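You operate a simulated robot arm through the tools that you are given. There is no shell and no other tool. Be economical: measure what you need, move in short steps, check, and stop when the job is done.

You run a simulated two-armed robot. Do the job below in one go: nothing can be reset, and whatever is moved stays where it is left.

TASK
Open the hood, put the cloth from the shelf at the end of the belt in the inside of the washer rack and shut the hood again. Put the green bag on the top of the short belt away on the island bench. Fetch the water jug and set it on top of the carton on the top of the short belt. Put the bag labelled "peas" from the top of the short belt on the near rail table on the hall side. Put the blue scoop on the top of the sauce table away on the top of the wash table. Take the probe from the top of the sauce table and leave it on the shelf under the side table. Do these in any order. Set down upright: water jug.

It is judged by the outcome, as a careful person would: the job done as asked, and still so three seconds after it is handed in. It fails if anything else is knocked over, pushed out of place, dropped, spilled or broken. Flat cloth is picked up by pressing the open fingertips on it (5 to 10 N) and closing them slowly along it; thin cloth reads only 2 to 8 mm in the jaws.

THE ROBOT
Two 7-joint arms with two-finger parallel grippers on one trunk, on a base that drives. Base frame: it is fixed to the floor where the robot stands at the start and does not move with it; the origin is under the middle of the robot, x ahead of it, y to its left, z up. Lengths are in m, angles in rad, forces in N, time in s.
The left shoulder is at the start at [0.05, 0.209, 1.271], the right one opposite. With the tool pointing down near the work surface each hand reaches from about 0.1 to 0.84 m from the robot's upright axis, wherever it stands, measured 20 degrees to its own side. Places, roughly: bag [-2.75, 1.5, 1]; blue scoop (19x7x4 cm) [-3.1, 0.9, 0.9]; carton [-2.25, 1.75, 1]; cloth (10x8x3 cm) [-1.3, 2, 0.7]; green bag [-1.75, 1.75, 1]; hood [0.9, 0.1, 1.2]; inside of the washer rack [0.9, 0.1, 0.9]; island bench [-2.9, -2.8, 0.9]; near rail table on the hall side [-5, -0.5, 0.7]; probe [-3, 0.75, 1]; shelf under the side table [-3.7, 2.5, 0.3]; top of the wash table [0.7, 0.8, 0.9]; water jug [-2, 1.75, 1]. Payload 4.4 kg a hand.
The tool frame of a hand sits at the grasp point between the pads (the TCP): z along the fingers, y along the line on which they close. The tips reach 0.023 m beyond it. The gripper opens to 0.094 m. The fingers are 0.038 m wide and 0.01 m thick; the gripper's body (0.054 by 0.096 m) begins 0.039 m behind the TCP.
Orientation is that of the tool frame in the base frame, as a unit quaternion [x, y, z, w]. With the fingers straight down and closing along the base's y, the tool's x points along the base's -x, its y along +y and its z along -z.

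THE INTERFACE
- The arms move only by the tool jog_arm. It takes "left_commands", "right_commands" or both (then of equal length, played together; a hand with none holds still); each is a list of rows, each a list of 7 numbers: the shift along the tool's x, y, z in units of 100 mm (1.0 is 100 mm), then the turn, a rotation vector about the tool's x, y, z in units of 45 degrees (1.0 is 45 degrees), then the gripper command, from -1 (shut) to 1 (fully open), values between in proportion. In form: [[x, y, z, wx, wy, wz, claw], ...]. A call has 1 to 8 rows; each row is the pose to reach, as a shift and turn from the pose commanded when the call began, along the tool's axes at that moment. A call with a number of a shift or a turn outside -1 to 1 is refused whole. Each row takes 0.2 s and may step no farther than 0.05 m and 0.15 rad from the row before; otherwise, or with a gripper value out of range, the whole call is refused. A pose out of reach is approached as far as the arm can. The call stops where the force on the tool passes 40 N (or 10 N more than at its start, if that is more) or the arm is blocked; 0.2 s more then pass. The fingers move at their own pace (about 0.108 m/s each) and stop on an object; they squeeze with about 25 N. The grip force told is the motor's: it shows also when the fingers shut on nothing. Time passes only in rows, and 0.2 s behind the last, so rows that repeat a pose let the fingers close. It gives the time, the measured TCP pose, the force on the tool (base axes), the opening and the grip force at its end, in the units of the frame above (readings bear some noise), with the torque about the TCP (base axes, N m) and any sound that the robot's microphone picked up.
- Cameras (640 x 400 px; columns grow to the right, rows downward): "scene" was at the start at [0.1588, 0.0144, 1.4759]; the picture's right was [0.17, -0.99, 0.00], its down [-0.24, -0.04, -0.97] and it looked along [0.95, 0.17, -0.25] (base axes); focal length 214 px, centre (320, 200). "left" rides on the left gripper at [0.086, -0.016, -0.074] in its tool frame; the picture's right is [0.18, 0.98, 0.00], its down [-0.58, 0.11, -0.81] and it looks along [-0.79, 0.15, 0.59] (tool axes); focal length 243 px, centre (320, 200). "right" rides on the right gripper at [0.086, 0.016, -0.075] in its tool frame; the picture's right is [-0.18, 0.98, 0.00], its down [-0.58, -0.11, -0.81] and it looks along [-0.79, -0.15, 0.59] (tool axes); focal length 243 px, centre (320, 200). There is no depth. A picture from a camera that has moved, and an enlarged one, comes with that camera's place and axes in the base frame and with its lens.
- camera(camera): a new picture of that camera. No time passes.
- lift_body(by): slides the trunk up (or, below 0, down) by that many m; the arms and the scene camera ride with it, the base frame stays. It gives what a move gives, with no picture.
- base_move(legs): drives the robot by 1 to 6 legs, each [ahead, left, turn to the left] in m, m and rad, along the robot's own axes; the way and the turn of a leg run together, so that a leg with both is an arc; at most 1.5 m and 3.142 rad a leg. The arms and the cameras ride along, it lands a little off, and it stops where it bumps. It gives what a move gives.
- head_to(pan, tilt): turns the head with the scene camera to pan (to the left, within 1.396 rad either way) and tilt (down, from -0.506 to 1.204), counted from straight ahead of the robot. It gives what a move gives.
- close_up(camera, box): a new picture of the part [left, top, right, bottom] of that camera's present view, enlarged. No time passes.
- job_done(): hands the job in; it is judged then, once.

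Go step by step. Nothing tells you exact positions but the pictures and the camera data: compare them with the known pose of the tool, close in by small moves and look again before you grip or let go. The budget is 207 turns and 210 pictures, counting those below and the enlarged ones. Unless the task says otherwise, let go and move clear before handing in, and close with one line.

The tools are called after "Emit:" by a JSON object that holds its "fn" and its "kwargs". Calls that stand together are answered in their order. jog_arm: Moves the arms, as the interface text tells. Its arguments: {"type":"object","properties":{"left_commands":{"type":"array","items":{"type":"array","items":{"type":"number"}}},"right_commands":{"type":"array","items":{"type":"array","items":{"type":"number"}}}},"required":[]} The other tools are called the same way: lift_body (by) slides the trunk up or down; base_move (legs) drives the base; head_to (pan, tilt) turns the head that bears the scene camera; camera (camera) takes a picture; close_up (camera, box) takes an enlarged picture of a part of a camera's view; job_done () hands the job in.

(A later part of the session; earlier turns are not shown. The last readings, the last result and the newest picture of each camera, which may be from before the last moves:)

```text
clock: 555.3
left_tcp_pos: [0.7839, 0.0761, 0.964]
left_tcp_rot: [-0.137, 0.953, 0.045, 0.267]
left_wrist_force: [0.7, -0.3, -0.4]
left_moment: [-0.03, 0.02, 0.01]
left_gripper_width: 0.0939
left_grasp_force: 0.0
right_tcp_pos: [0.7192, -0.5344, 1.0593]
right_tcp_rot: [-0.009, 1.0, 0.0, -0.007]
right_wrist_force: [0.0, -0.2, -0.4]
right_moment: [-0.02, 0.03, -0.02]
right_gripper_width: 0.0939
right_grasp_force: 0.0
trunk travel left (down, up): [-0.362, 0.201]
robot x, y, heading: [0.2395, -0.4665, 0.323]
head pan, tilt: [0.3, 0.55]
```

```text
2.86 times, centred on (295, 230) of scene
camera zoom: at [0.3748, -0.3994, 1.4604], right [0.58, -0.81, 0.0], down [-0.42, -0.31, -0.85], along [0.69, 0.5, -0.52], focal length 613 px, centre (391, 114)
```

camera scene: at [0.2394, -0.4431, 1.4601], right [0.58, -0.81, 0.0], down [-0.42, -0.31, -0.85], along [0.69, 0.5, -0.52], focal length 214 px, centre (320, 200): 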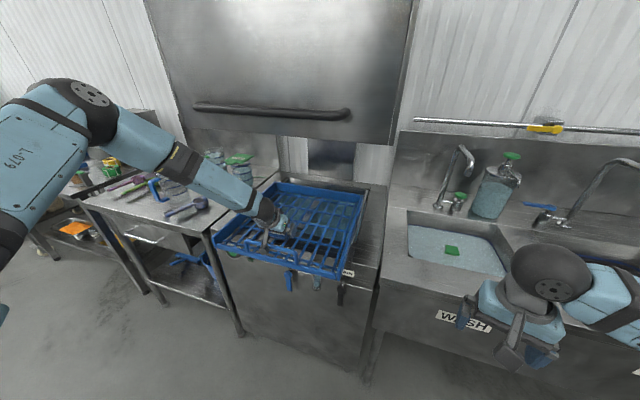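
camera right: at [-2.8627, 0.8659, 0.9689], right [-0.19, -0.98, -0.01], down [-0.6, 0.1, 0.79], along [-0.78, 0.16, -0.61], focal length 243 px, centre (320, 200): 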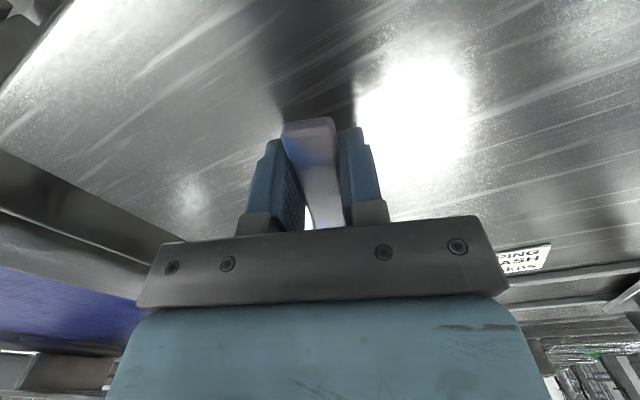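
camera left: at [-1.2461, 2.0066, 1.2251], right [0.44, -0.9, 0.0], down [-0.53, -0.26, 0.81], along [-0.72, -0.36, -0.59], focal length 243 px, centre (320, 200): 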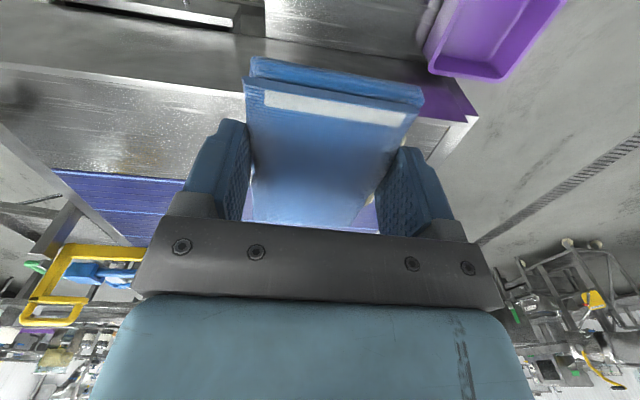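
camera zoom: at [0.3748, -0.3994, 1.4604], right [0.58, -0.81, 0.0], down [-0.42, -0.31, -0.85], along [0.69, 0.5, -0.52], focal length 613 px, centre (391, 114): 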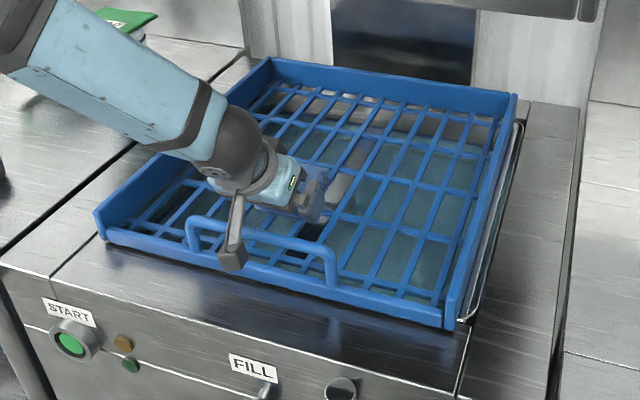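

Emit:
{"fn": "base_move", "kwargs": {"legs": [[0.02, 0, 0], [0, 0.1, 0]]}}

Emit:
{"fn": "lift_body", "kwargs": {"by": 0.05}}

Emit:
{"fn": "camera", "kwargs": {"camera": "scene"}}

```text
clock: 556.2
left_tcp_pos: [0.7924, 0.0822, 0.9628]
left_tcp_rot: [-0.139, 0.953, 0.044, 0.265]
left_wrist_force: [0.2, -0.3, -0.1]
left_moment: [0.0, 0.0, 0.0]
left_gripper_width: 0.0941
left_grasp_force: 0.0
right_tcp_pos: [0.7345, -0.5285, 1.0605]
right_tcp_rot: [-0.011, 1.0, 0.0, -0.006]
right_wrist_force: [-0.1, -0.5, 0.3]
right_moment: [-0.01, 0.0, 0.02]
right_gripper_width: 0.0938
right_grasp_force: 0.0
trunk travel left (down, up): [-0.362, 0.201]
robot x, y, heading: [0.2574, -0.4653, 0.328]
head pan, tilt: [0.3, 0.55]
stopped in leg 1: the robot was blocked; the commanded pose is now the measured one
```

```text
clock: 557.4
left_tcp_pos: [0.7663, 0.0845, 0.9683]
left_tcp_rot: [-0.139, 0.958, 0.039, 0.249]
left_wrist_force: [-0.1, -0.6, 0.2]
left_moment: [-0.03, 0.01, -0.01]
left_gripper_width: 0.094
left_grasp_force: 0.0
right_tcp_pos: [0.7294, -0.524, 1.0825]
right_tcp_rot: [-0.014, 1.0, -0.003, -0.004]
right_wrist_force: [-0.2, 0.3, -0.8]
right_moment: [-0.02, 0.0, 0.03]
right_gripper_width: 0.0938
right_grasp_force: 0.1
trunk travel left (down, up): [-0.382, 0.182]
robot x, y, heading: [0.25, -0.47, 0.335]
head pan, tilt: [0.3, 0.55]
stopped: the arm was blocked; the commanded pose is now the measured one
```

```text
25 pictures are left
camera scene: at [0.3811, -0.3887, 1.4806], right [0.59, -0.81, 0.01], down [-0.42, -0.31, -0.85], along [0.69, 0.5, -0.52], focal length 214 px, centre (320, 200)
```

scene: 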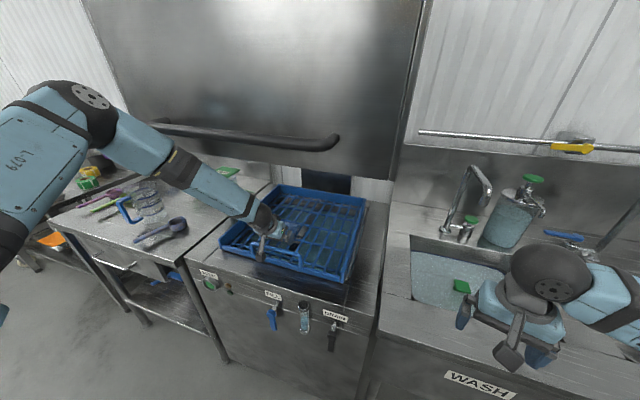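

Emit:
{"fn": "lift_body", "kwargs": {"by": -0.025}}

Emit:
{"fn": "base_move", "kwargs": {"legs": [[0, 0.1, 0]]}}

Emit:
{"fn": "lift_body", "kwargs": {"by": 0.07}}

Emit:
{"fn": "close_up", "kwargs": {"camera": "scene", "box": [130, 80, 390, 290]}}

```text
clock: 558.1
left_tcp_pos: [0.779, 0.0757, 0.9481]
left_tcp_rot: [-0.135, 0.957, 0.042, 0.253]
left_wrist_force: [-1.7, -1.1, 25.7]
left_moment: [1.23, -0.24, 0.13]
left_gripper_width: 0.0935
left_grasp_force: 0.0
right_tcp_pos: [0.7342, -0.5295, 1.0559]
right_tcp_rot: [-0.012, 1.0, 0.001, -0.006]
right_wrist_force: [0.1, 0.0, 0.2]
right_moment: [-0.03, 0.0, 0.02]
right_gripper_width: 0.0943
right_grasp_force: 0.0
trunk travel left (down, up): [-0.357, 0.207]
robot x, y, heading: [0.2566, -0.4662, 0.33]
head pan, tilt: [0.3, 0.55]
```

```text
clock: 559.6
left_tcp_pos: [0.7467, 0.172, 0.9445]
left_tcp_rot: [-0.135, 0.958, 0.041, 0.25]
left_wrist_force: [-0.4, 0.6, -0.1]
left_moment: [-0.01, 0.02, 0.02]
left_gripper_width: 0.0939
left_grasp_force: 0.0
right_tcp_pos: [0.7019, -0.4336, 1.0535]
right_tcp_rot: [-0.012, 1.0, -0.001, -0.007]
right_wrist_force: [-0.6, -0.3, -0.2]
right_moment: [0.0, -0.02, 0.01]
right_gripper_width: 0.094
right_grasp_force: 0.1
trunk travel left (down, up): [-0.357, 0.207]
robot x, y, heading: [0.2187, -0.3745, 0.328]
head pan, tilt: [0.3, 0.55]
```

```text
clock: 560.7
left_tcp_pos: [0.7329, 0.174, 1.0076]
left_tcp_rot: [-0.135, 0.959, 0.039, 0.244]
left_wrist_force: [-0.7, 0.1, -0.5]
left_moment: [0.01, 0.03, -0.03]
left_gripper_width: 0.0941
left_grasp_force: 0.1
right_tcp_pos: [0.6975, -0.4292, 1.1242]
right_tcp_rot: [-0.013, 1.0, -0.003, -0.004]
right_wrist_force: [0.3, -0.1, -0.5]
right_moment: [0.03, 0.0, -0.03]
right_gripper_width: 0.0939
right_grasp_force: 0.1
trunk travel left (down, up): [-0.427, 0.137]
robot x, y, heading: [0.2201, -0.3718, 0.333]
head pan, tilt: [0.3, 0.55]
```

```text
1.90 times, centred on (260, 185) of scene
camera zoom: at [0.3498, -0.2941, 1.5228], right [0.59, -0.81, 0.01], down [-0.42, -0.31, -0.85], along [0.69, 0.5, -0.52], focal length 408 px, centre (434, 229)
```

zoom: 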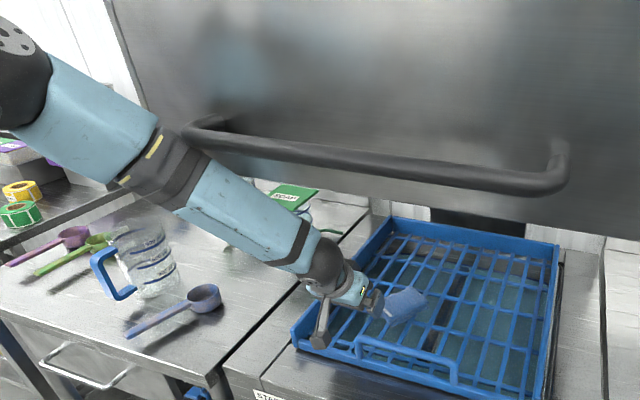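

Emit:
{"fn": "lift_body", "kwargs": {"by": 0.035}}

Emit:
{"fn": "base_move", "kwargs": {"legs": [[-0.3, 0.05, 0]]}}

Emit:
{"fn": "close_up", "kwargs": {"camera": "scene", "box": [200, 120, 400, 280]}}

```text
clock: 561.5
left_tcp_pos: [0.7085, 0.1731, 1.0255]
left_tcp_rot: [-0.13, 0.965, 0.03, 0.227]
left_wrist_force: [0.8, -0.9, -0.4]
left_moment: [-0.01, 0.01, -0.03]
left_gripper_width: 0.0938
left_grasp_force: 0.1
right_tcp_pos: [0.6937, -0.4207, 1.1577]
right_tcp_rot: [-0.013, 1.0, -0.006, -0.002]
right_wrist_force: [-0.5, -1.7, 0.5]
right_moment: [-0.01, 0.0, -0.05]
right_gripper_width: 0.0938
right_grasp_force: 0.1
trunk travel left (down, up): [-0.462, 0.102]
robot x, y, heading: [0.2187, -0.3749, 0.336]
head pan, tilt: [0.3, 0.55]
```

```text
clock: 563.5
left_tcp_pos: [0.4481, 0.1241, 1.0505]
left_tcp_rot: [-0.137, 0.958, 0.042, 0.249]
left_wrist_force: [0.2, 0.6, -0.1]
left_moment: [0.0, 0.01, 0.01]
left_gripper_width: 0.0941
left_grasp_force: 0.0
right_tcp_pos: [0.4048, -0.4816, 1.1585]
right_tcp_rot: [-0.012, 1.0, 0.0, -0.007]
right_wrist_force: [-0.1, -0.3, 0.5]
right_moment: [-0.03, 0.01, -0.02]
right_gripper_width: 0.0941
right_grasp_force: 0.1
trunk travel left (down, up): [-0.462, 0.102]
robot x, y, heading: [-0.0754, -0.4211, 0.328]
head pan, tilt: [0.3, 0.55]
```

```text
2.50 times, centred on (300, 200) of scene
camera zoom: at [0.059, -0.3489, 1.5597], right [0.59, -0.81, 0.0], down [-0.42, -0.31, -0.85], along [0.69, 0.5, -0.52], focal length 536 px, centre (370, 200)
```

zoom: 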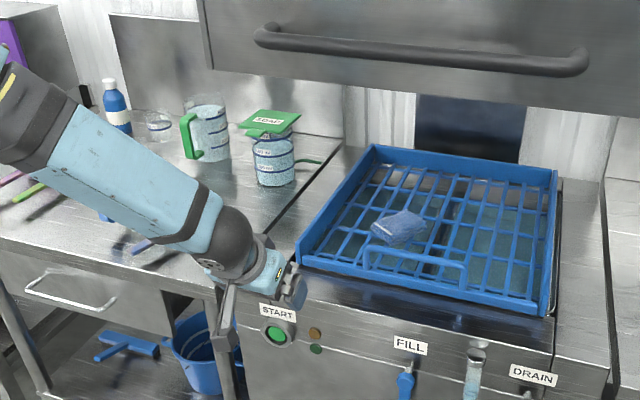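

Emit:
{"fn": "jog_arm", "kwargs": {"left_commands": [[0, 0, -0.17, 0, 0.11, 0, 1], [0, 0, -0.34, 0, 0.22, 0, 1], [0, 0, -0.5, 0, 0.33, 0, 1], [0, 0, -0.67, 0, 0.44, 0, 1], [0, 0, -0.84, 0, 0.55, 0, 1], [0, 0, -1, 0, 0.65, 0, 1]], "right_commands": [[0, 0, -0.17, 0, 0, 0.17, 1], [0, 0, -0.34, 0, 0, 0.34, 1], [0, 0, -0.5, 0, 0, 0.5, 1], [0, 0, -0.67, 0, 0, 0.67, 1], [0, 0, -0.84, 0, 0, 0.84, 1], [0, 0, -1, 0, 0, 1, 1]]}}

Emit:
{"fn": "jog_arm", "kwargs": {"left_commands": [[0.17, 0.1, -0.17, 0, 0, 0, 1], [0.34, 0.2, -0.34, 0, 0, 0, 1], [0.5, 0.3, -0.5, 0, 0, 0, 1], [0.67, 0.4, -0.67, 0, 0, 0, 1], [0.84, 0.5, -0.84, 0, 0, 0, 1], [1, 0.6, -1, 0, 0, 0, 1]], "right_commands": [[0, 0, -0.13, 0, 0, 0.17, 1], [0, 0, -0.26, 0, 0, 0.34, 1], [0, 0, -0.4, 0, 0, 0.5, 1], [0, 0, -0.53, 0, 0, 0.67, 1], [0, 0, -0.66, 0, 0, 0.84, 1], [0, 0, -0.8, 0, 0, 1, 1]]}}

Emit:
{"fn": "lift_body", "kwargs": {"by": 0.1}}

Emit:
{"fn": "base_move", "kwargs": {"legs": [[0, 0.42, -0.025]]}}

Emit:
{"fn": "head_to", "kwargs": {"pan": -0.2, "tilt": 0.35}}

Emit:
{"fn": "camera", "kwargs": {"camera": "scene"}}

```text
clock: 565.0
left_tcp_pos: [0.3994, 0.1089, 1.1368]
left_tcp_rot: [-0.142, 0.99, 0.006, -0.001]
left_wrist_force: [0.4, 0.8, -0.1]
left_moment: [0.01, 0.02, -0.01]
left_gripper_width: 0.0938
left_grasp_force: 0.0
right_tcp_pos: [0.4048, -0.4823, 1.2582]
right_tcp_rot: [0.372, 0.928, -0.002, -0.007]
right_wrist_force: [0.5, 0.6, 0.3]
right_moment: [-0.01, -0.02, 0.02]
right_gripper_width: 0.0937
right_grasp_force: 0.1
trunk travel left (down, up): [-0.462, 0.102]
robot x, y, heading: [-0.0796, -0.4251, 0.331]
head pan, tilt: [0.3, 0.55]
```

```text
clock: 566.4
left_tcp_pos: [0.2861, 0.1383, 1.238]
left_tcp_rot: [-0.141, 0.99, 0.006, 0.001]
left_wrist_force: [-1.2, 0.0, -0.3]
left_moment: [-0.01, -0.01, -0.01]
left_gripper_width: 0.094
left_grasp_force: 0.1
right_tcp_pos: [0.4041, -0.4827, 1.341]
right_tcp_rot: [0.698, 0.716, -0.005, -0.005]
right_wrist_force: [-0.4, -0.4, 0.0]
right_moment: [-0.02, -0.01, 0.01]
right_gripper_width: 0.0938
right_grasp_force: 0.1
trunk travel left (down, up): [-0.462, 0.102]
robot x, y, heading: [-0.0776, -0.4247, 0.33]
head pan, tilt: [0.3, 0.55]
```

```text
clock: 567.7
left_tcp_pos: [0.2872, 0.1375, 1.3367]
left_tcp_rot: [-0.141, 0.99, 0.006, 0.0]
left_wrist_force: [0.5, 0.1, -0.3]
left_moment: [0.03, 0.02, -0.01]
left_gripper_width: 0.0939
left_grasp_force: 0.1
right_tcp_pos: [0.4065, -0.4831, 1.4389]
right_tcp_rot: [0.699, 0.715, -0.004, -0.005]
right_wrist_force: [0.2, -0.2, 0.0]
right_moment: [0.01, -0.03, -0.01]
right_gripper_width: 0.0942
right_grasp_force: 0.0
trunk travel left (down, up): [-0.562, 0.002]
robot x, y, heading: [-0.0761, -0.4235, 0.332]
head pan, tilt: [0.3, 0.55]
```

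```text
clock: 571.9
left_tcp_pos: [0.1709, 0.5251, 1.3384]
left_tcp_rot: [-0.13, 0.992, 0.007, 0.001]
left_wrist_force: [0.4, 0.0, 0.1]
left_moment: [-0.01, -0.02, -0.02]
left_gripper_width: 0.094
left_grasp_force: 0.2
right_tcp_pos: [0.2744, -0.0987, 1.4394]
right_tcp_rot: [0.707, 0.707, -0.004, -0.005]
right_wrist_force: [0.4, -0.3, -0.6]
right_moment: [0.0, 0.03, 0.02]
right_gripper_width: 0.0937
right_grasp_force: 0.0
trunk travel left (down, up): [-0.562, 0.002]
robot x, y, heading: [-0.2089, -0.0244, 0.304]
head pan, tilt: [0.3, 0.55]
```

```text
clock: 572.8
left_tcp_pos: [0.1711, 0.5263, 1.3374]
left_tcp_rot: [-0.13, 0.992, 0.007, 0.0]
left_wrist_force: [-0.5, -0.7, -0.7]
left_moment: [0.01, -0.01, 0.01]
left_gripper_width: 0.0941
left_grasp_force: 0.2
right_tcp_pos: [0.2721, -0.0978, 1.4389]
right_tcp_rot: [0.707, 0.707, -0.005, -0.004]
right_wrist_force: [-0.2, -0.8, -0.1]
right_moment: [0.0, 0.02, -0.01]
right_gripper_width: 0.0941
right_grasp_force: 0.1
trunk travel left (down, up): [-0.562, 0.002]
robot x, y, heading: [-0.2092, -0.0262, 0.302]
head pan, tilt: [-0.201, 0.351]
```

```text
22 pictures are left
camera scene: at [-0.0522, 0.0038, 1.6781], right [0.11, -0.99, 0.0], down [-0.34, -0.04, -0.94], along [0.93, 0.1, -0.34], focal length 214 px, centre (320, 200)
```

scene: 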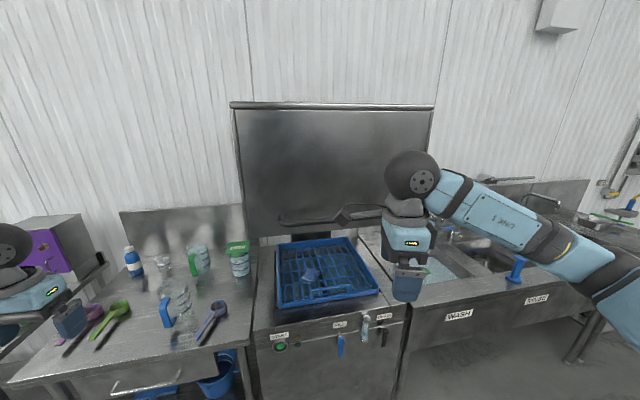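

Emit:
{"fn": "jog_arm", "kwargs": {"right_commands": [[0, 0.25, 0, 0, 0, -0.13, 0.06], [0, 0.5, 0, 0, 0, -0.26, 0.06], [0, 0.7, 0, 0, 0, -0.38, 0.06]]}}

Emit:
{"fn": "base_move", "kwargs": {"legs": [[0.26, 0, 0]]}}

Emit:
{"fn": "camera", "kwargs": {"camera": "right"}}

Emit:
{"fn": "close_up", "kwargs": {"camera": "scene", "box": [260, 120, 460, 280]}}

```text
clock: 573.6
left_tcp_pos: [0.1714, 0.5269, 1.3379]
left_tcp_rot: [-0.129, 0.992, 0.006, 0.0]
left_wrist_force: [-0.4, 0.9, 0.3]
left_moment: [0.03, -0.01, 0.0]
left_gripper_width: 0.0941
left_grasp_force: 0.1
right_tcp_pos: [0.3445, -0.0982, 1.4373]
right_tcp_rot: [0.594, 0.805, -0.004, -0.006]
right_wrist_force: [0.6, -0.7, -0.3]
right_moment: [-0.03, 0.0, -0.02]
right_gripper_width: 0.0499
right_grasp_force: 0.1
trunk travel left (down, up): [-0.562, 0.002]
robot x, y, heading: [-0.2087, -0.0225, 0.31]
head pan, tilt: [-0.201, 0.351]
```

```text
clock: 575.5
left_tcp_pos: [0.4191, 0.6047, 1.3387]
left_tcp_rot: [-0.13, 0.991, 0.006, 0.001]
left_wrist_force: [-0.4, -0.3, -0.4]
left_moment: [-0.02, -0.01, -0.01]
left_gripper_width: 0.0941
left_grasp_force: 0.0
right_tcp_pos: [0.5927, -0.0193, 1.439]
right_tcp_rot: [0.595, 0.804, -0.002, -0.006]
right_wrist_force: [-0.9, -0.4, 1.0]
right_moment: [0.01, -0.03, -0.01]
right_gripper_width: 0.0496
right_grasp_force: 0.0
trunk travel left (down, up): [-0.562, 0.002]
robot x, y, heading: [0.0382, 0.051, 0.305]
head pan, tilt: [-0.201, 0.351]
```

```text
21 pictures are left
camera right: at [0.5816, 0.0678, 1.5126], right [0.99, 0.11, -0.01], down [0.08, -0.59, 0.8], along [0.08, -0.8, -0.59], focal length 243 px, centre (320, 200)
```

right: 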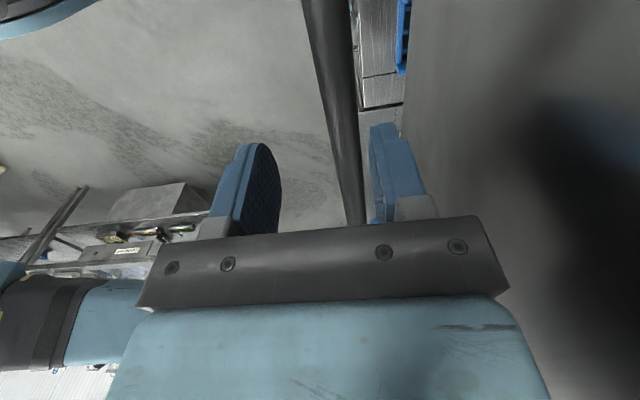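

```text
2.50 times, centred on (360, 200) of scene
camera zoom: at [0.1955, 0.0817, 1.6784], right [0.1, -0.99, 0.0], down [-0.34, -0.04, -0.94], along [0.93, 0.1, -0.34], focal length 536 px, centre (220, 200)
```

zoom: 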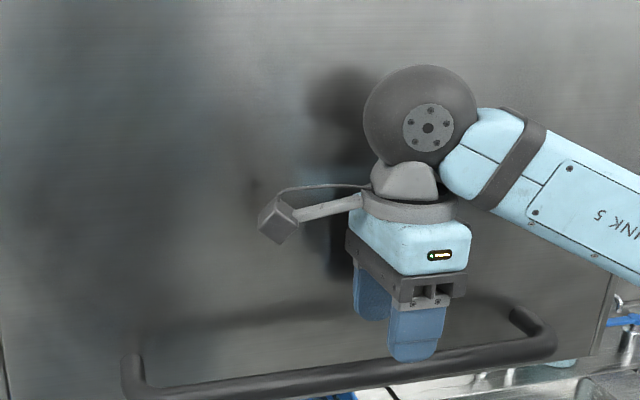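

Emit:
{"fn": "jog_arm", "kwargs": {"right_commands": [[0, 0.06, 0, 0, 0, 0, 0.06], [0, 0.12, 0, 0, 0, 0, 0.06]]}}

Emit:
{"fn": "lift_body", "kwargs": {"by": -0.085}}

Emit:
{"fn": "jog_arm", "kwargs": {"right_commands": [[0, 0, 0, 0, 0, 0, -0.3], [0, 0, 0, 0, 0, 0, -0.7], [0, 0, 0, 0, 0, 0, -1], [0, 0, 0, 0, 0, 0, -1]]}}

Emit:
{"fn": "camera", "kwargs": {"camera": "right"}}

```text
clock: 576.1
left_tcp_pos: [0.4201, 0.6037, 1.3372]
left_tcp_rot: [-0.129, 0.992, 0.007, 0.001]
left_wrist_force: [0.7, -0.1, -0.1]
left_moment: [-0.01, -0.03, 0.02]
left_gripper_width: 0.0938
left_grasp_force: 0.0
right_tcp_pos: [0.6044, -0.0145, 1.4383]
right_tcp_rot: [0.594, 0.805, -0.004, -0.006]
right_wrist_force: [-0.2, 0.2, 0.0]
right_moment: [-0.01, 0.01, -0.03]
right_gripper_width: 0.0495
right_grasp_force: 0.1
trunk travel left (down, up): [-0.562, 0.002]
robot x, y, heading: [0.0386, 0.0558, 0.311]
head pan, tilt: [-0.201, 0.351]
```

```text
clock: 577.3
left_tcp_pos: [0.4207, 0.604, 1.2529]
left_tcp_rot: [-0.129, 0.992, 0.006, 0.0]
left_wrist_force: [-0.8, -0.5, 0.2]
left_moment: [-0.03, 0.04, -0.02]
left_gripper_width: 0.0937
left_grasp_force: 0.1
right_tcp_pos: [0.6066, -0.0148, 1.3528]
right_tcp_rot: [0.594, 0.804, -0.003, -0.006]
right_wrist_force: [1.1, -0.2, -0.1]
right_moment: [0.01, 0.03, 0.0]
right_gripper_width: 0.0496
right_grasp_force: 0.0
trunk travel left (down, up): [-0.477, 0.087]
robot x, y, heading: [0.0408, 0.0515, 0.304]
head pan, tilt: [-0.201, 0.351]
```

```text
clock: 578.3
left_tcp_pos: [0.418, 0.6033, 1.2544]
left_tcp_rot: [-0.13, 0.992, 0.007, 0.002]
left_wrist_force: [-0.5, 0.4, -0.1]
left_moment: [-0.01, -0.02, 0.01]
left_gripper_width: 0.0941
left_grasp_force: 0.0
right_tcp_pos: [0.603, -0.0162, 1.3536]
right_tcp_rot: [0.594, 0.805, -0.004, -0.005]
right_wrist_force: [-16.1, -4.7, -10.8]
right_moment: [0.12, -0.24, 1.92]
right_gripper_width: 0.022
right_grasp_force: 45.3
trunk travel left (down, up): [-0.477, 0.087]
robot x, y, heading: [0.0415, 0.0535, 0.302]
head pan, tilt: [-0.201, 0.351]
```

```text
19 pictures are left
camera right: at [0.5925, 0.0711, 1.4266], right [0.99, 0.12, -0.01], down [0.08, -0.59, 0.8], along [0.09, -0.8, -0.59], focal length 243 px, centre (320, 200)
```

right: 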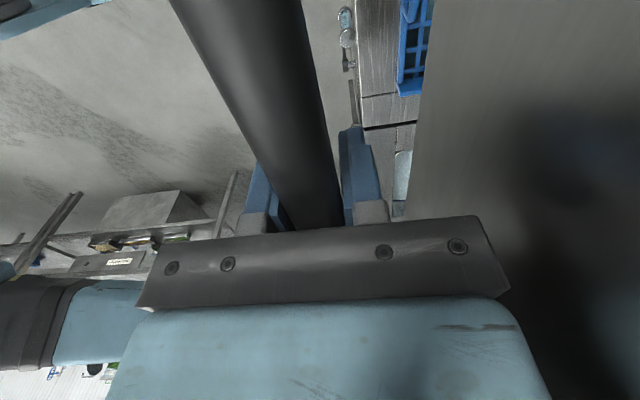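

Emit:
{"fn": "lift_body", "kwargs": {"by": -0.2}}

Emit:
{"fn": "lift_body", "kwargs": {"by": -0.17}}

Emit:
{"fn": "camera", "kwargs": {"camera": "scene"}}

```text
clock: 580.5
left_tcp_pos: [0.4189, 0.6034, 1.0534]
left_tcp_rot: [-0.129, 0.992, 0.006, 0.002]
left_wrist_force: [-0.7, 0.1, -0.4]
left_moment: [-0.01, 0.03, 0.03]
left_gripper_width: 0.0942
left_grasp_force: 0.1
right_tcp_pos: [0.6041, -0.015, 1.1528]
right_tcp_rot: [0.593, 0.805, -0.004, -0.006]
right_wrist_force: [-16.9, -5.8, 0.9]
right_moment: [0.79, -0.15, 1.65]
right_gripper_width: 0.022
right_grasp_force: 45.2
trunk travel left (down, up): [-0.277, 0.287]
robot x, y, heading: [0.0423, 0.0492, 0.31]
head pan, tilt: [-0.201, 0.351]
```

```text
clock: 581.9
left_tcp_pos: [0.4185, 0.6033, 0.9226]
left_tcp_rot: [-0.13, 0.992, 0.006, 0.004]
left_wrist_force: [-12.8, 3.7, 17.5]
left_moment: [-0.82, 0.03, -0.62]
left_gripper_width: 0.091
left_grasp_force: 0.0
right_tcp_pos: [0.6032, -0.0166, 1.0168]
right_tcp_rot: [0.591, 0.806, -0.004, -0.006]
right_wrist_force: [-4.7, -5.8, -9.1]
right_moment: [0.1, 0.15, 1.64]
right_gripper_width: 0.0219
right_grasp_force: 45.0
trunk travel left (down, up): [-0.142, 0.421]
robot x, y, heading: [0.0408, 0.0537, 0.306]
head pan, tilt: [-0.201, 0.351]
stopped: the force on the tool passed its limit at 141 N (the readings are from after the stop); the commanded pose is now the measured one
```

```text
18 pictures are left
camera scene: at [0.195, 0.0805, 1.2582], right [0.11, -0.99, 0.0], down [-0.34, -0.03, -0.94], along [0.93, 0.1, -0.34], focal length 214 px, centre (320, 200)
```

scene: 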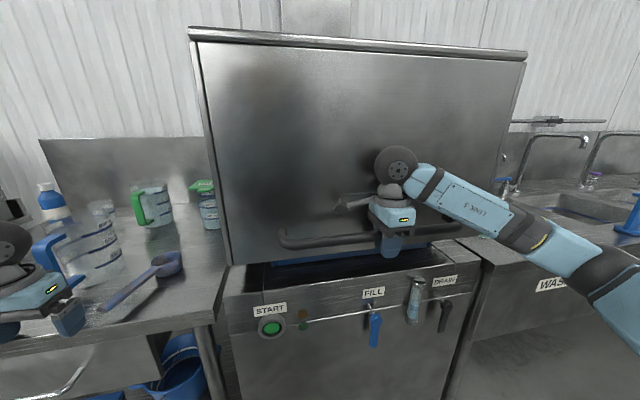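

Emit:
{"fn": "jog_arm", "kwargs": {"left_commands": [[0, 0, -0.25, 0, 0, 0, 1], [0, 0, -0.5, 0, 0, 0, 1], [0, 0, -0.75, 0, 0, 0, 1], [0, 0, -1, 0, 0, 0, 1]]}}

Emit:
{"fn": "lift_body", "kwargs": {"by": -0.04}}

Emit:
{"fn": "lift_body", "kwargs": {"by": -0.02}}

Emit:
{"fn": "camera", "kwargs": {"camera": "scene"}}

```text
clock: 582.9
left_tcp_pos: [0.4181, 0.6009, 1.0222]
left_tcp_rot: [-0.129, 0.992, 0.005, 0.003]
left_wrist_force: [-1.0, 0.6, -0.5]
left_moment: [0.0, 0.0, 0.0]
left_gripper_width: 0.0939
left_grasp_force: 0.2
right_tcp_pos: [0.6023, -0.0167, 1.0195]
right_tcp_rot: [0.594, 0.805, -0.003, -0.005]
right_wrist_force: [-30.4, -10.0, -8.9]
right_moment: [0.39, -0.6, 1.82]
right_gripper_width: 0.022
right_grasp_force: 44.7
trunk travel left (down, up): [-0.142, 0.421]
robot x, y, heading: [0.0426, 0.0529, 0.302]
head pan, tilt: [-0.201, 0.351]
```

```text
clock: 583.7
left_tcp_pos: [0.4187, 0.6021, 0.9826]
left_tcp_rot: [-0.13, 0.992, 0.005, 0.003]
left_wrist_force: [-0.4, -0.8, 0.2]
left_moment: [-0.01, 0.0, 0.0]
left_gripper_width: 0.094
left_grasp_force: 0.1
right_tcp_pos: [0.6035, -0.0148, 0.9775]
right_tcp_rot: [0.593, 0.805, -0.004, -0.006]
right_wrist_force: [-31.0, -10.4, -8.2]
right_moment: [1.39, -0.24, 1.62]
right_gripper_width: 0.0218
right_grasp_force: 45.2
trunk travel left (down, up): [-0.102, 0.461]
robot x, y, heading: [0.0434, 0.0556, 0.304]
head pan, tilt: [-0.201, 0.351]
```

```text
clock: 584.4
left_tcp_pos: [0.4194, 0.6007, 0.9613]
left_tcp_rot: [-0.129, 0.992, 0.006, 0.003]
left_wrist_force: [0.0, -0.5, 0.0]
left_moment: [-0.05, -0.03, -0.03]
left_gripper_width: 0.0942
left_grasp_force: 0.0
right_tcp_pos: [0.6028, -0.0154, 0.9569]
right_tcp_rot: [0.592, 0.806, -0.005, -0.006]
right_wrist_force: [-35.1, -11.4, -15.7]
right_moment: [0.7, -0.53, 1.62]
right_gripper_width: 0.022
right_grasp_force: 44.6
trunk travel left (down, up): [-0.082, 0.481]
robot x, y, heading: [0.0406, 0.0572, 0.307]
head pan, tilt: [-0.201, 0.351]
```

```text
17 pictures are left
camera scene: at [0.1952, 0.0809, 1.1985], right [0.1, -0.99, 0.0], down [-0.34, -0.03, -0.94], along [0.93, 0.1, -0.34], focal length 214 px, centre (320, 200)
```

scene: 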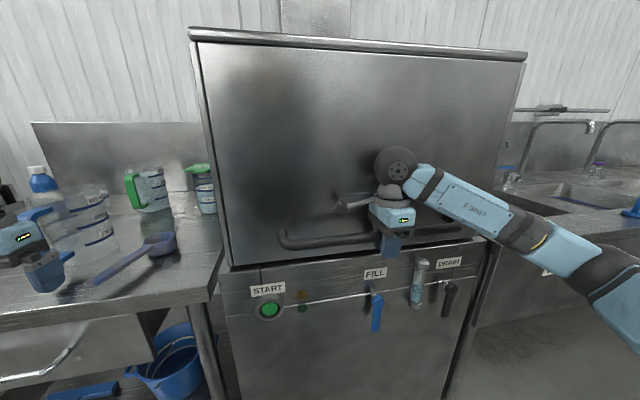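

Emit:
{"fn": "jog_arm", "kwargs": {"left_commands": [[0, 0, -0.25, 0, 0, 0, 1], [0, 0, -0.5, 0, 0, 0, 1]]}}

Emit:
{"fn": "lift_body", "kwargs": {"by": -0.015}}

Emit:
{"fn": "close_up", "kwargs": {"camera": "scene", "box": [190, 190, 510, 310]}}

```text
clock: 585.0
left_tcp_pos: [0.4189, 0.601, 1.012]
left_tcp_rot: [-0.128, 0.992, 0.007, 0.004]
left_wrist_force: [-0.4, 0.5, -0.4]
left_moment: [0.03, -0.04, 0.01]
left_gripper_width: 0.0938
left_grasp_force: 0.0
right_tcp_pos: [0.6029, -0.0158, 0.9577]
right_tcp_rot: [0.594, 0.805, -0.004, -0.005]
right_wrist_force: [-38.5, -11.6, -14.3]
right_moment: [-0.36, -1.11, 1.79]
right_gripper_width: 0.0216
right_grasp_force: 44.7
trunk travel left (down, up): [-0.082, 0.481]
robot x, y, heading: [0.0417, 0.0504, 0.307]
head pan, tilt: [-0.201, 0.351]
```

```text
clock: 585.6
left_tcp_pos: [0.4173, 0.6021, 0.9982]
left_tcp_rot: [-0.128, 0.992, 0.004, 0.004]
left_wrist_force: [1.1, 0.7, 0.3]
left_moment: [0.02, 0.04, 0.02]
left_gripper_width: 0.0942
left_grasp_force: 0.1
right_tcp_pos: [0.6032, -0.0158, 0.9474]
right_tcp_rot: [0.595, 0.804, -0.001, -0.004]
right_wrist_force: [-19.8, -10.3, 34.4]
right_moment: [0.51, -0.28, 1.69]
right_gripper_width: 0.0218
right_grasp_force: 44.9
trunk travel left (down, up): [-0.067, 0.496]
robot x, y, heading: [0.0415, 0.0565, 0.304]
head pan, tilt: [-0.201, 0.351]
```

```text
2.00 times, centred on (350, 250) of scene
camera zoom: at [0.1931, 0.0818, 1.185], right [0.11, -0.99, 0.0], down [-0.34, -0.04, -0.94], along [0.94, 0.1, -0.34], focal length 429 px, centre (260, 100)
```

zoom: 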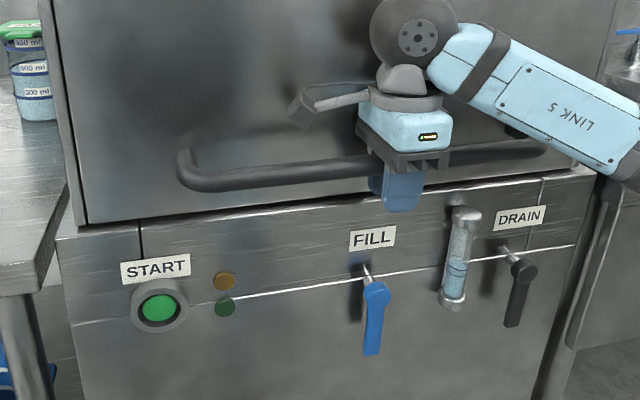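

Emit:
{"fn": "jog_arm", "kwargs": {"right_commands": [[0, 0, 0, 0, 0, 0, -0.3], [0, 0, 0, 0, 0, 0, 0.06], [0, 0, 0, 0, 0, 0, 0.06], [0, 0, -0.3, 0, 0, 0, 0.06], [0, 0, -0.6, 0, 0, 0, 0.06], [0, 0, -0.9, 0, 0, 0, 0.06]]}}

Emit:
{"fn": "lift_body", "kwargs": {"by": 0.25}}

Emit:
{"fn": "base_move", "kwargs": {"legs": [[-0.45, 0, 0]]}}

Emit:
{"fn": "camera", "kwargs": {"camera": "scene"}}

```text
clock: 587.0
left_tcp_pos: [0.4196, 0.6023, 0.9966]
left_tcp_rot: [-0.128, 0.992, 0.005, 0.002]
left_wrist_force: [-1.1, 0.1, -1.1]
left_moment: [-0.01, -0.01, -0.02]
left_gripper_width: 0.0943
left_grasp_force: 0.0
right_tcp_pos: [0.6054, -0.0143, 1.0326]
right_tcp_rot: [0.592, 0.806, -0.006, -0.006]
right_wrist_force: [-0.6, 0.3, 0.2]
right_moment: [0.04, 0.0, -0.02]
right_gripper_width: 0.0501
right_grasp_force: 0.0
trunk travel left (down, up): [-0.067, 0.496]
robot x, y, heading: [0.0389, 0.0568, 0.303]
head pan, tilt: [-0.201, 0.351]
```

```text
clock: 589.6
left_tcp_pos: [0.4213, 0.6016, 1.2456]
left_tcp_rot: [-0.129, 0.992, 0.006, 0.002]
left_wrist_force: [1.1, 1.0, 0.2]
left_moment: [0.04, -0.01, -0.02]
left_gripper_width: 0.094
left_grasp_force: 0.1
right_tcp_pos: [0.6076, -0.0155, 1.2818]
right_tcp_rot: [0.595, 0.804, -0.004, -0.006]
right_wrist_force: [-0.2, -0.6, -0.2]
right_moment: [0.0, 0.0, 0.02]
right_gripper_width: 0.0496
right_grasp_force: 0.1
trunk travel left (down, up): [-0.317, 0.246]
robot x, y, heading: [0.0398, 0.0534, 0.307]
head pan, tilt: [-0.201, 0.351]
```

```text
clock: 592.3
left_tcp_pos: [-0.0047, 0.4669, 1.2462]
left_tcp_rot: [-0.129, 0.992, 0.006, 0.002]
left_wrist_force: [-0.1, 0.3, -0.5]
left_moment: [0.02, 0.02, -0.02]
left_gripper_width: 0.0941
left_grasp_force: 0.1
right_tcp_pos: [0.1818, -0.1499, 1.2817]
right_tcp_rot: [0.593, 0.805, -0.004, -0.006]
right_wrist_force: [0.3, 0.7, 0.5]
right_moment: [-0.03, 0.0, 0.0]
right_gripper_width: 0.0501
right_grasp_force: 0.1
trunk travel left (down, up): [-0.317, 0.246]
robot x, y, heading: [-0.3838, -0.0822, 0.305]
head pan, tilt: [-0.201, 0.351]
```

```text
15 pictures are left
camera scene: at [-0.2277, -0.0518, 1.4335], right [0.1, -0.99, 0.0], down [-0.34, -0.04, -0.94], along [0.93, 0.1, -0.34], focal length 214 px, centre (320, 200)
```

scene: 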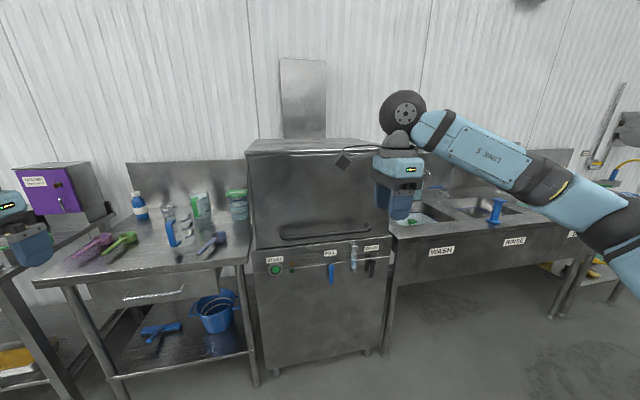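

Emit:
{"fn": "lift_body", "kwargs": {"by": -0.31}}

Emit:
{"fn": "jog_arm", "kwargs": {"right_commands": [[-0.1, 0, 0.25, 0, 0, -0.17, 1], [-0.2, 0, 0.5, 0, 0, -0.34, 1], [-0.3, 0, 0.75, 0, 0, -0.5, 1], [-0.4, 0, 1, 0, 0, -0.67, 1]]}}

Emit:
{"fn": "jog_arm", "kwargs": {"right_commands": [[0, -0.1, 0.25, 0, 0, -0.17, 1], [0, -0.2, 0.5, 0, 0, -0.34, 1], [0, -0.3, 0.75, 0, 0, -0.5, 1], [0, -0.4, 1, 0, 0, -0.67, 1]]}}

Emit:
{"fn": "jog_arm", "kwargs": {"right_commands": [[0, 0, 0.25, 0, 0, -0.17, 1], [0, 0, 0.5, 0, 0, -0.34, 1], [0, 0, 0.75, 0, 0, -0.5, 1], [0, 0, 1, 0, 0, -0.66, 1]]}}

Emit:
{"fn": "jog_arm", "kwargs": {"right_commands": [[0, 0, 0.25, 0, 0, 0, 1], [0, 0, 0.5, 0, 0, 0, 1], [0, 0, 0.75, 0, 0, 0, 1], [0, 0, 1, 0, 0, 0, 1]]}}

Emit:
{"fn": "jog_arm", "kwargs": {"right_commands": [[0, 0, 0.25, 0, 0, 0, 1], [0, 0, 0.5, 0, 0, 0, 1], [0, 0, 0.75, 0, 0, 0, 1], [0, 0, 1, 0, 0, 0, 1]]}}

Emit:
{"fn": "jog_arm", "kwargs": {"right_commands": [[0, 0, 0.25, 0, 0, 0, 1], [0, 0, 0.5, 0, 0, 0, 1], [0, 0, 0.75, 0, 0, 0, 1], [0, 0, 1, 0, 0, 0, 1]]}}

```text
clock: 595.4
left_tcp_pos: [-0.0053, 0.4674, 0.9357]
left_tcp_rot: [-0.128, 0.992, 0.006, 0.002]
left_wrist_force: [-0.9, -0.4, -0.4]
left_moment: [0.0, 0.01, 0.02]
left_gripper_width: 0.094
left_grasp_force: 0.1
right_tcp_pos: [0.1812, -0.1487, 0.9721]
right_tcp_rot: [0.595, 0.804, -0.005, -0.005]
right_wrist_force: [-0.1, 0.5, -0.3]
right_moment: [-0.01, -0.02, -0.03]
right_gripper_width: 0.0498
right_grasp_force: 0.1
trunk travel left (down, up): [-0.007, 0.556]
robot x, y, heading: [-0.3806, -0.0809, 0.306]
head pan, tilt: [-0.201, 0.351]
```

```text
clock: 596.4
left_tcp_pos: [-0.0048, 0.467, 0.9357]
left_tcp_rot: [-0.128, 0.992, 0.005, 0.001]
left_wrist_force: [-0.1, -0.7, -0.8]
left_moment: [0.04, -0.01, 0.01]
left_gripper_width: 0.094
left_grasp_force: 0.0
right_tcp_pos: [0.192, -0.1875, 0.8728]
right_tcp_rot: [0.364, 0.932, -0.004, -0.008]
right_wrist_force: [-0.4, -0.3, -0.3]
right_moment: [-0.01, -0.01, -0.02]
right_gripper_width: 0.0939
right_grasp_force: 0.0
trunk travel left (down, up): [-0.007, 0.556]
robot x, y, heading: [-0.3826, -0.0798, 0.306]
head pan, tilt: [-0.201, 0.351]
```

```text
clock: 597.4
left_tcp_pos: [-0.0042, 0.4671, 0.9356]
left_tcp_rot: [-0.129, 0.992, 0.005, 0.002]
left_wrist_force: [-0.2, -0.7, -0.2]
left_moment: [-0.01, 0.0, -0.03]
left_gripper_width: 0.094
left_grasp_force: 0.0
right_tcp_pos: [0.1639, -0.2172, 0.7727]
right_tcp_rot: [0.108, 0.994, -0.001, -0.007]
right_wrist_force: [0.2, -0.8, 0.2]
right_moment: [0.01, 0.0, 0.02]
right_gripper_width: 0.094
right_grasp_force: 0.2
trunk travel left (down, up): [-0.007, 0.556]
robot x, y, heading: [-0.3847, -0.0823, 0.306]
head pan, tilt: [-0.201, 0.351]
```

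```text
clock: 598.4
left_tcp_pos: [-0.0056, 0.4681, 0.9363]
left_tcp_rot: [-0.129, 0.992, 0.005, 0.002]
left_wrist_force: [-0.9, 0.0, -0.2]
left_moment: [-0.01, 0.0, -0.03]
left_gripper_width: 0.094
left_grasp_force: 0.1
right_tcp_pos: [0.1615, -0.2174, 0.6737]
right_tcp_rot: [-0.151, 0.989, 0.0, -0.008]
right_wrist_force: [0.4, 0.2, 0.1]
right_moment: [0.02, 0.0, 0.01]
right_gripper_width: 0.094
right_grasp_force: 0.1
trunk travel left (down, up): [-0.007, 0.556]
robot x, y, heading: [-0.3823, -0.0784, 0.305]
head pan, tilt: [-0.201, 0.351]
```

```text
clock: 599.4
left_tcp_pos: [-0.0051, 0.4674, 0.9357]
left_tcp_rot: [-0.129, 0.992, 0.005, 0.002]
left_wrist_force: [-0.9, -0.8, 0.3]
left_moment: [0.0, -0.01, -0.01]
left_gripper_width: 0.094
left_grasp_force: 0.0
right_tcp_pos: [0.1604, -0.2163, 0.5723]
right_tcp_rot: [-0.148, 0.989, 0.001, -0.007]
right_wrist_force: [-0.5, -0.1, 0.3]
right_moment: [-0.01, -0.03, 0.02]
right_gripper_width: 0.0938
right_grasp_force: 0.0
trunk travel left (down, up): [-0.007, 0.556]
robot x, y, heading: [-0.3844, -0.0818, 0.305]
head pan, tilt: [-0.201, 0.351]
```

```text
clock: 600.4
left_tcp_pos: [-0.0037, 0.4671, 0.935]
left_tcp_rot: [-0.129, 0.992, 0.006, 0.002]
left_wrist_force: [-0.3, -0.7, -0.2]
left_moment: [0.01, 0.0, -0.02]
left_gripper_width: 0.0939
left_grasp_force: 0.0
right_tcp_pos: [0.1587, -0.2177, 0.4726]
right_tcp_rot: [-0.149, 0.989, 0.0, -0.007]
right_wrist_force: [0.1, 0.8, 0.2]
right_moment: [-0.01, 0.01, 0.01]
right_gripper_width: 0.094
right_grasp_force: 0.0
trunk travel left (down, up): [-0.007, 0.556]
robot x, y, heading: [-0.3876, -0.0795, 0.306]
head pan, tilt: [-0.201, 0.351]
```

```text
clock: 601.4
left_tcp_pos: [-0.006, 0.4677, 0.9355]
left_tcp_rot: [-0.129, 0.992, 0.006, 0.002]
left_wrist_force: [0.4, -0.6, 0.4]
left_moment: [0.0, 0.01, -0.05]
left_gripper_width: 0.0939
left_grasp_force: 0.1
right_tcp_pos: [0.1594, -0.2181, 0.372]
right_tcp_rot: [-0.149, 0.989, 0.0, -0.007]
right_wrist_force: [-1.2, -0.9, 0.2]
right_moment: [0.01, -0.01, 0.0]
right_gripper_width: 0.0943
right_grasp_force: 0.1
trunk travel left (down, up): [-0.007, 0.556]
robot x, y, heading: [-0.383, -0.0811, 0.307]
head pan, tilt: [-0.201, 0.351]
```

Emit:
{"fn": "jog_arm", "kwargs": {"right_commands": [[0, 0, 0.25, 0, 0, 0, 1], [0, 0, 0.5, 0, 0, 0, 1], [0, 0, 0.75, 0, 0, 0, 1], [0, 0, 1, 0, 0, 0, 1]]}}

Emit:
{"fn": "jog_arm", "kwargs": {"right_commands": [[0, 0, 0.25, 0, 0, 0, 1], [0, 0, 0.5, 0, 0, 0, 1], [0, 0, 0.75, 0, 0, 0, 1], [0, 0, 1, 0, 0, 0, 1]]}}

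Emit:
{"fn": "jog_arm", "kwargs": {"right_commands": [[0, 0, 0.25, 0, 0, 0, 1], [0, 0, 0.5, 0, 0, 0, 1], [0, 0, 0.75, 0, 0, 0, 1], [0, 0, 1, 0, 0, 0, 1]]}}

```text
clock: 602.4
left_tcp_pos: [-0.0054, 0.4675, 0.9351]
left_tcp_rot: [-0.128, 0.992, 0.006, 0.002]
left_wrist_force: [0.0, 0.7, 1.0]
left_moment: [0.03, 0.01, -0.01]
left_gripper_width: 0.0942
left_grasp_force: 0.2
right_tcp_pos: [0.1563, -0.2178, 0.2728]
right_tcp_rot: [-0.149, 0.989, 0.002, -0.007]
right_wrist_force: [-0.5, 0.0, -0.1]
right_moment: [-0.02, -0.02, -0.01]
right_gripper_width: 0.0939
right_grasp_force: 0.0
trunk travel left (down, up): [-0.007, 0.556]
robot x, y, heading: [-0.3838, -0.0829, 0.309]
head pan, tilt: [-0.201, 0.351]
```

```text
clock: 603.4
left_tcp_pos: [-0.0043, 0.468, 0.9354]
left_tcp_rot: [-0.129, 0.992, 0.006, 0.002]
left_wrist_force: [-0.4, 0.2, -0.2]
left_moment: [-0.01, -0.02, 0.01]
left_gripper_width: 0.0937
left_grasp_force: 0.0
right_tcp_pos: [0.1548, -0.2176, 0.172]
right_tcp_rot: [-0.148, 0.989, 0.001, -0.007]
right_wrist_force: [-0.2, -0.7, 0.6]
right_moment: [-0.02, 0.02, 0.0]
right_gripper_width: 0.0942
right_grasp_force: 0.1
trunk travel left (down, up): [-0.007, 0.556]
robot x, y, heading: [-0.3869, -0.084, 0.305]
head pan, tilt: [-0.201, 0.351]
```

```text
clock: 604.4
left_tcp_pos: [-0.0044, 0.4685, 0.9369]
left_tcp_rot: [-0.129, 0.992, 0.005, 0.002]
left_wrist_force: [0.8, -0.3, 0.1]
left_moment: [-0.02, 0.0, 0.02]
left_gripper_width: 0.0939
left_grasp_force: 0.0
right_tcp_pos: [0.1513, -0.217, 0.0707]
right_tcp_rot: [-0.149, 0.989, 0.001, -0.008]
right_wrist_force: [0.2, 0.1, -0.1]
right_moment: [-0.01, -0.01, 0.02]
right_gripper_width: 0.094
right_grasp_force: 0.1
trunk travel left (down, up): [-0.007, 0.556]
robot x, y, heading: [-0.3835, -0.0822, 0.302]
head pan, tilt: [-0.201, 0.351]
```

Emit:
{"fn": "jog_arm", "kwargs": {"right_commands": [[0, 0, -0.3, 0, 0, 0, 1], [0, 0, -0.6, 0, 0, 0, 1], [0, 0, -1, 0, 0, 0, 1]]}}

Emit:
{"fn": "jog_arm", "kwargs": {"right_commands": [[0, 0, -0.3, 0, 0, 0, 1], [0, 0, -0.6, 0, 0, 0, 1], [0, 0, -1, 0, 0, 0, 1]]}}

Emit:
{"fn": "lift_body", "kwargs": {"by": 0.35}}

Emit:
{"fn": "base_move", "kwargs": {"legs": [[0, 0, 1.57], [0, 0, 1.57], [-0.39, -1.2, 0], [0, -1.45, 0]]}}

Emit:
{"fn": "head_to", "kwargs": {"pan": -0.3, "tilt": 0.9}}

Emit:
{"fn": "camera", "kwargs": {"camera": "scene"}}

```text
clock: 605.2
left_tcp_pos: [-0.0051, 0.4673, 0.9358]
left_tcp_rot: [-0.129, 0.992, 0.006, 0.001]
left_wrist_force: [1.2, -0.1, 0.5]
left_moment: [0.0, 0.02, -0.01]
left_gripper_width: 0.0939
left_grasp_force: 0.1
right_tcp_pos: [0.1526, -0.2163, 0.1718]
right_tcp_rot: [-0.149, 0.989, 0.0, -0.008]
right_wrist_force: [0.6, -0.7, -0.4]
right_moment: [0.0, 0.01, -0.01]
right_gripper_width: 0.0941
right_grasp_force: 0.0
trunk travel left (down, up): [-0.007, 0.556]
robot x, y, heading: [-0.3832, -0.0841, 0.305]
head pan, tilt: [-0.201, 0.351]
```

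```text
clock: 606.0
left_tcp_pos: [-0.0044, 0.4672, 0.936]
left_tcp_rot: [-0.128, 0.992, 0.005, 0.001]
left_wrist_force: [-0.2, -0.2, 0.0]
left_moment: [0.01, 0.01, 0.04]
left_gripper_width: 0.094
left_grasp_force: 0.0
right_tcp_pos: [0.1557, -0.2171, 0.2731]
right_tcp_rot: [-0.149, 0.989, 0.0, -0.007]
right_wrist_force: [0.1, 0.4, -0.5]
right_moment: [0.02, 0.02, -0.01]
right_gripper_width: 0.0939
right_grasp_force: 0.0
trunk travel left (down, up): [-0.007, 0.556]
robot x, y, heading: [-0.3794, -0.0797, 0.305]
head pan, tilt: [-0.201, 0.351]
```

```text
clock: 609.4
left_tcp_pos: [-0.0044, 0.4675, 1.2848]
left_tcp_rot: [-0.128, 0.992, 0.005, 0.001]
left_wrist_force: [0.9, 0.2, -0.4]
left_moment: [0.03, 0.01, -0.02]
left_gripper_width: 0.0939
left_grasp_force: 0.1
right_tcp_pos: [0.1562, -0.2176, 0.6217]
right_tcp_rot: [-0.149, 0.989, 0.001, -0.007]
right_wrist_force: [1.1, -0.3, -0.6]
right_moment: [-0.02, 0.01, -0.02]
right_gripper_width: 0.0941
right_grasp_force: 0.0
trunk travel left (down, up): [-0.357, 0.206]
robot x, y, heading: [-0.3888, -0.0821, 0.306]
head pan, tilt: [-0.201, 0.351]
```

```text
clock: 640.3
left_tcp_pos: [-1.1804, 2.0269, 1.2865]
left_tcp_rot: [0.992, 0.126, -0.002, 0.006]
left_wrist_force: [-0.5, 0.2, -0.7]
left_moment: [-0.04, -0.02, 0.02]
left_gripper_width: 0.0942
left_grasp_force: 0.0
right_tcp_pos: [-1.3369, 2.7131, 0.6231]
right_tcp_rot: [0.989, 0.146, 0.007, 0.001]
right_wrist_force: [1.1, -0.4, 0.0]
right_moment: [0.02, -0.01, -0.01]
right_gripper_width: 0.0941
right_grasp_force: 0.0
trunk travel left (down, up): [-0.357, 0.206]
robot x, y, heading: [-0.7979, 2.5715, -2.845]
head pan, tilt: [-0.201, 0.351]
```

```text
clock: 641.3
left_tcp_pos: [-1.1801, 2.0273, 1.2866]
left_tcp_rot: [0.992, 0.126, -0.002, 0.005]
left_wrist_force: [-0.4, 0.5, -0.1]
left_moment: [-0.01, 0.03, -0.01]
left_gripper_width: 0.0937
left_grasp_force: 0.1
right_tcp_pos: [-1.337, 2.712, 0.6216]
right_tcp_rot: [0.989, 0.146, 0.007, 0.001]
right_wrist_force: [-0.4, -0.9, -0.3]
right_moment: [0.01, 0.02, 0.01]
right_gripper_width: 0.094
right_grasp_force: 0.0
trunk travel left (down, up): [-0.357, 0.206]
robot x, y, heading: [-0.7994, 2.5722, -2.841]
head pan, tilt: [-0.3, 0.901]
```

```text
14 pictures are left
camera scene: at [-0.9383, 2.5512, 1.4261], right [0.0, 1.0, 0.0], down [0.78, 0.0, -0.62], along [-0.62, 0.0, -0.78], focal length 214 px, centre (320, 200)
```

scene: 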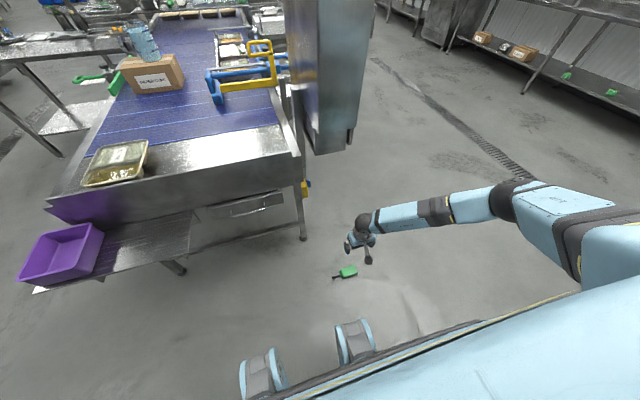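

Emit:
{"fn": "close_up", "kwargs": {"camera": "scene", "box": [310, 240, 390, 300]}}

Emit:
{"fn": "jog_arm", "kwargs": {"right_commands": [[0, 0, 0, 0, 0, 0.16, 1], [0, 0, 0, 0, 0, 0.32, 1], [0, 0, 0, 0, 0, 0.48, 1], [0, 0, 0, 0, 0, 0.64, 1], [0, 0, 0, 0, 0, 0.8, 1], [0, 0, 0, 0, 0, 0.93, 1]]}}

Emit:
{"fn": "jog_arm", "kwargs": {"right_commands": [[0, 0, 0, 0, 0, 0.16, 1], [0, 0, 0, 0, 0, 0.32, 1], [0, 0, 0, 0, 0, 0.48, 1], [0, 0, 0, 0, 0, 0.64, 1], [0, 0, 0, 0, 0, 0.8, 1], [0, 0, 0, 0, 0, 0.93, 1]]}}

```text
6.67 times, centred on (350, 270) of scene
camera zoom: at [-0.9383, 2.5512, 1.4261], right [0.0, 1.0, 0.0], down [0.78, 0.0, -0.62], along [-0.62, 0.0, -0.78], focal length 1430 px, centre (120, -267)
```

zoom: 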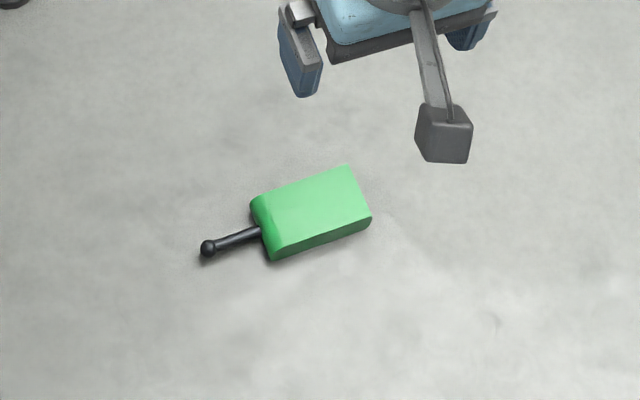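

```text
clock: 642.7
left_tcp_pos: [-1.1795, 2.0261, 1.2856]
left_tcp_rot: [0.992, 0.126, -0.002, 0.006]
left_wrist_force: [0.3, 0.6, -1.2]
left_moment: [0.01, 0.04, 0.0]
left_gripper_width: 0.0941
left_grasp_force: 0.0
right_tcp_pos: [-1.3369, 2.7121, 0.6223]
right_tcp_rot: [0.976, -0.219, 0.008, -0.002]
right_wrist_force: [-0.5, -0.2, 0.1]
right_moment: [0.01, -0.03, -0.01]
right_gripper_width: 0.0939
right_grasp_force: 0.1
trunk travel left (down, up): [-0.357, 0.206]
robot x, y, heading: [-0.8006, 2.5737, -2.834]
head pan, tilt: [-0.3, 0.901]
```

```text
clock: 644.1
left_tcp_pos: [-1.179, 2.0272, 1.2861]
left_tcp_rot: [0.992, 0.126, -0.001, 0.005]
left_wrist_force: [-0.2, -0.4, 0.1]
left_moment: [-0.01, 0.02, -0.01]
left_gripper_width: 0.094
left_grasp_force: 0.1
right_tcp_pos: [-1.3368, 2.7125, 0.6218]
right_tcp_rot: [0.834, -0.552, 0.006, -0.004]
right_wrist_force: [0.3, -0.3, 0.0]
right_moment: [-0.01, 0.0, 0.02]
right_gripper_width: 0.0939
right_grasp_force: 0.1
trunk travel left (down, up): [-0.357, 0.206]
robot x, y, heading: [-0.7979, 2.5745, -2.839]
head pan, tilt: [-0.3, 0.901]
```

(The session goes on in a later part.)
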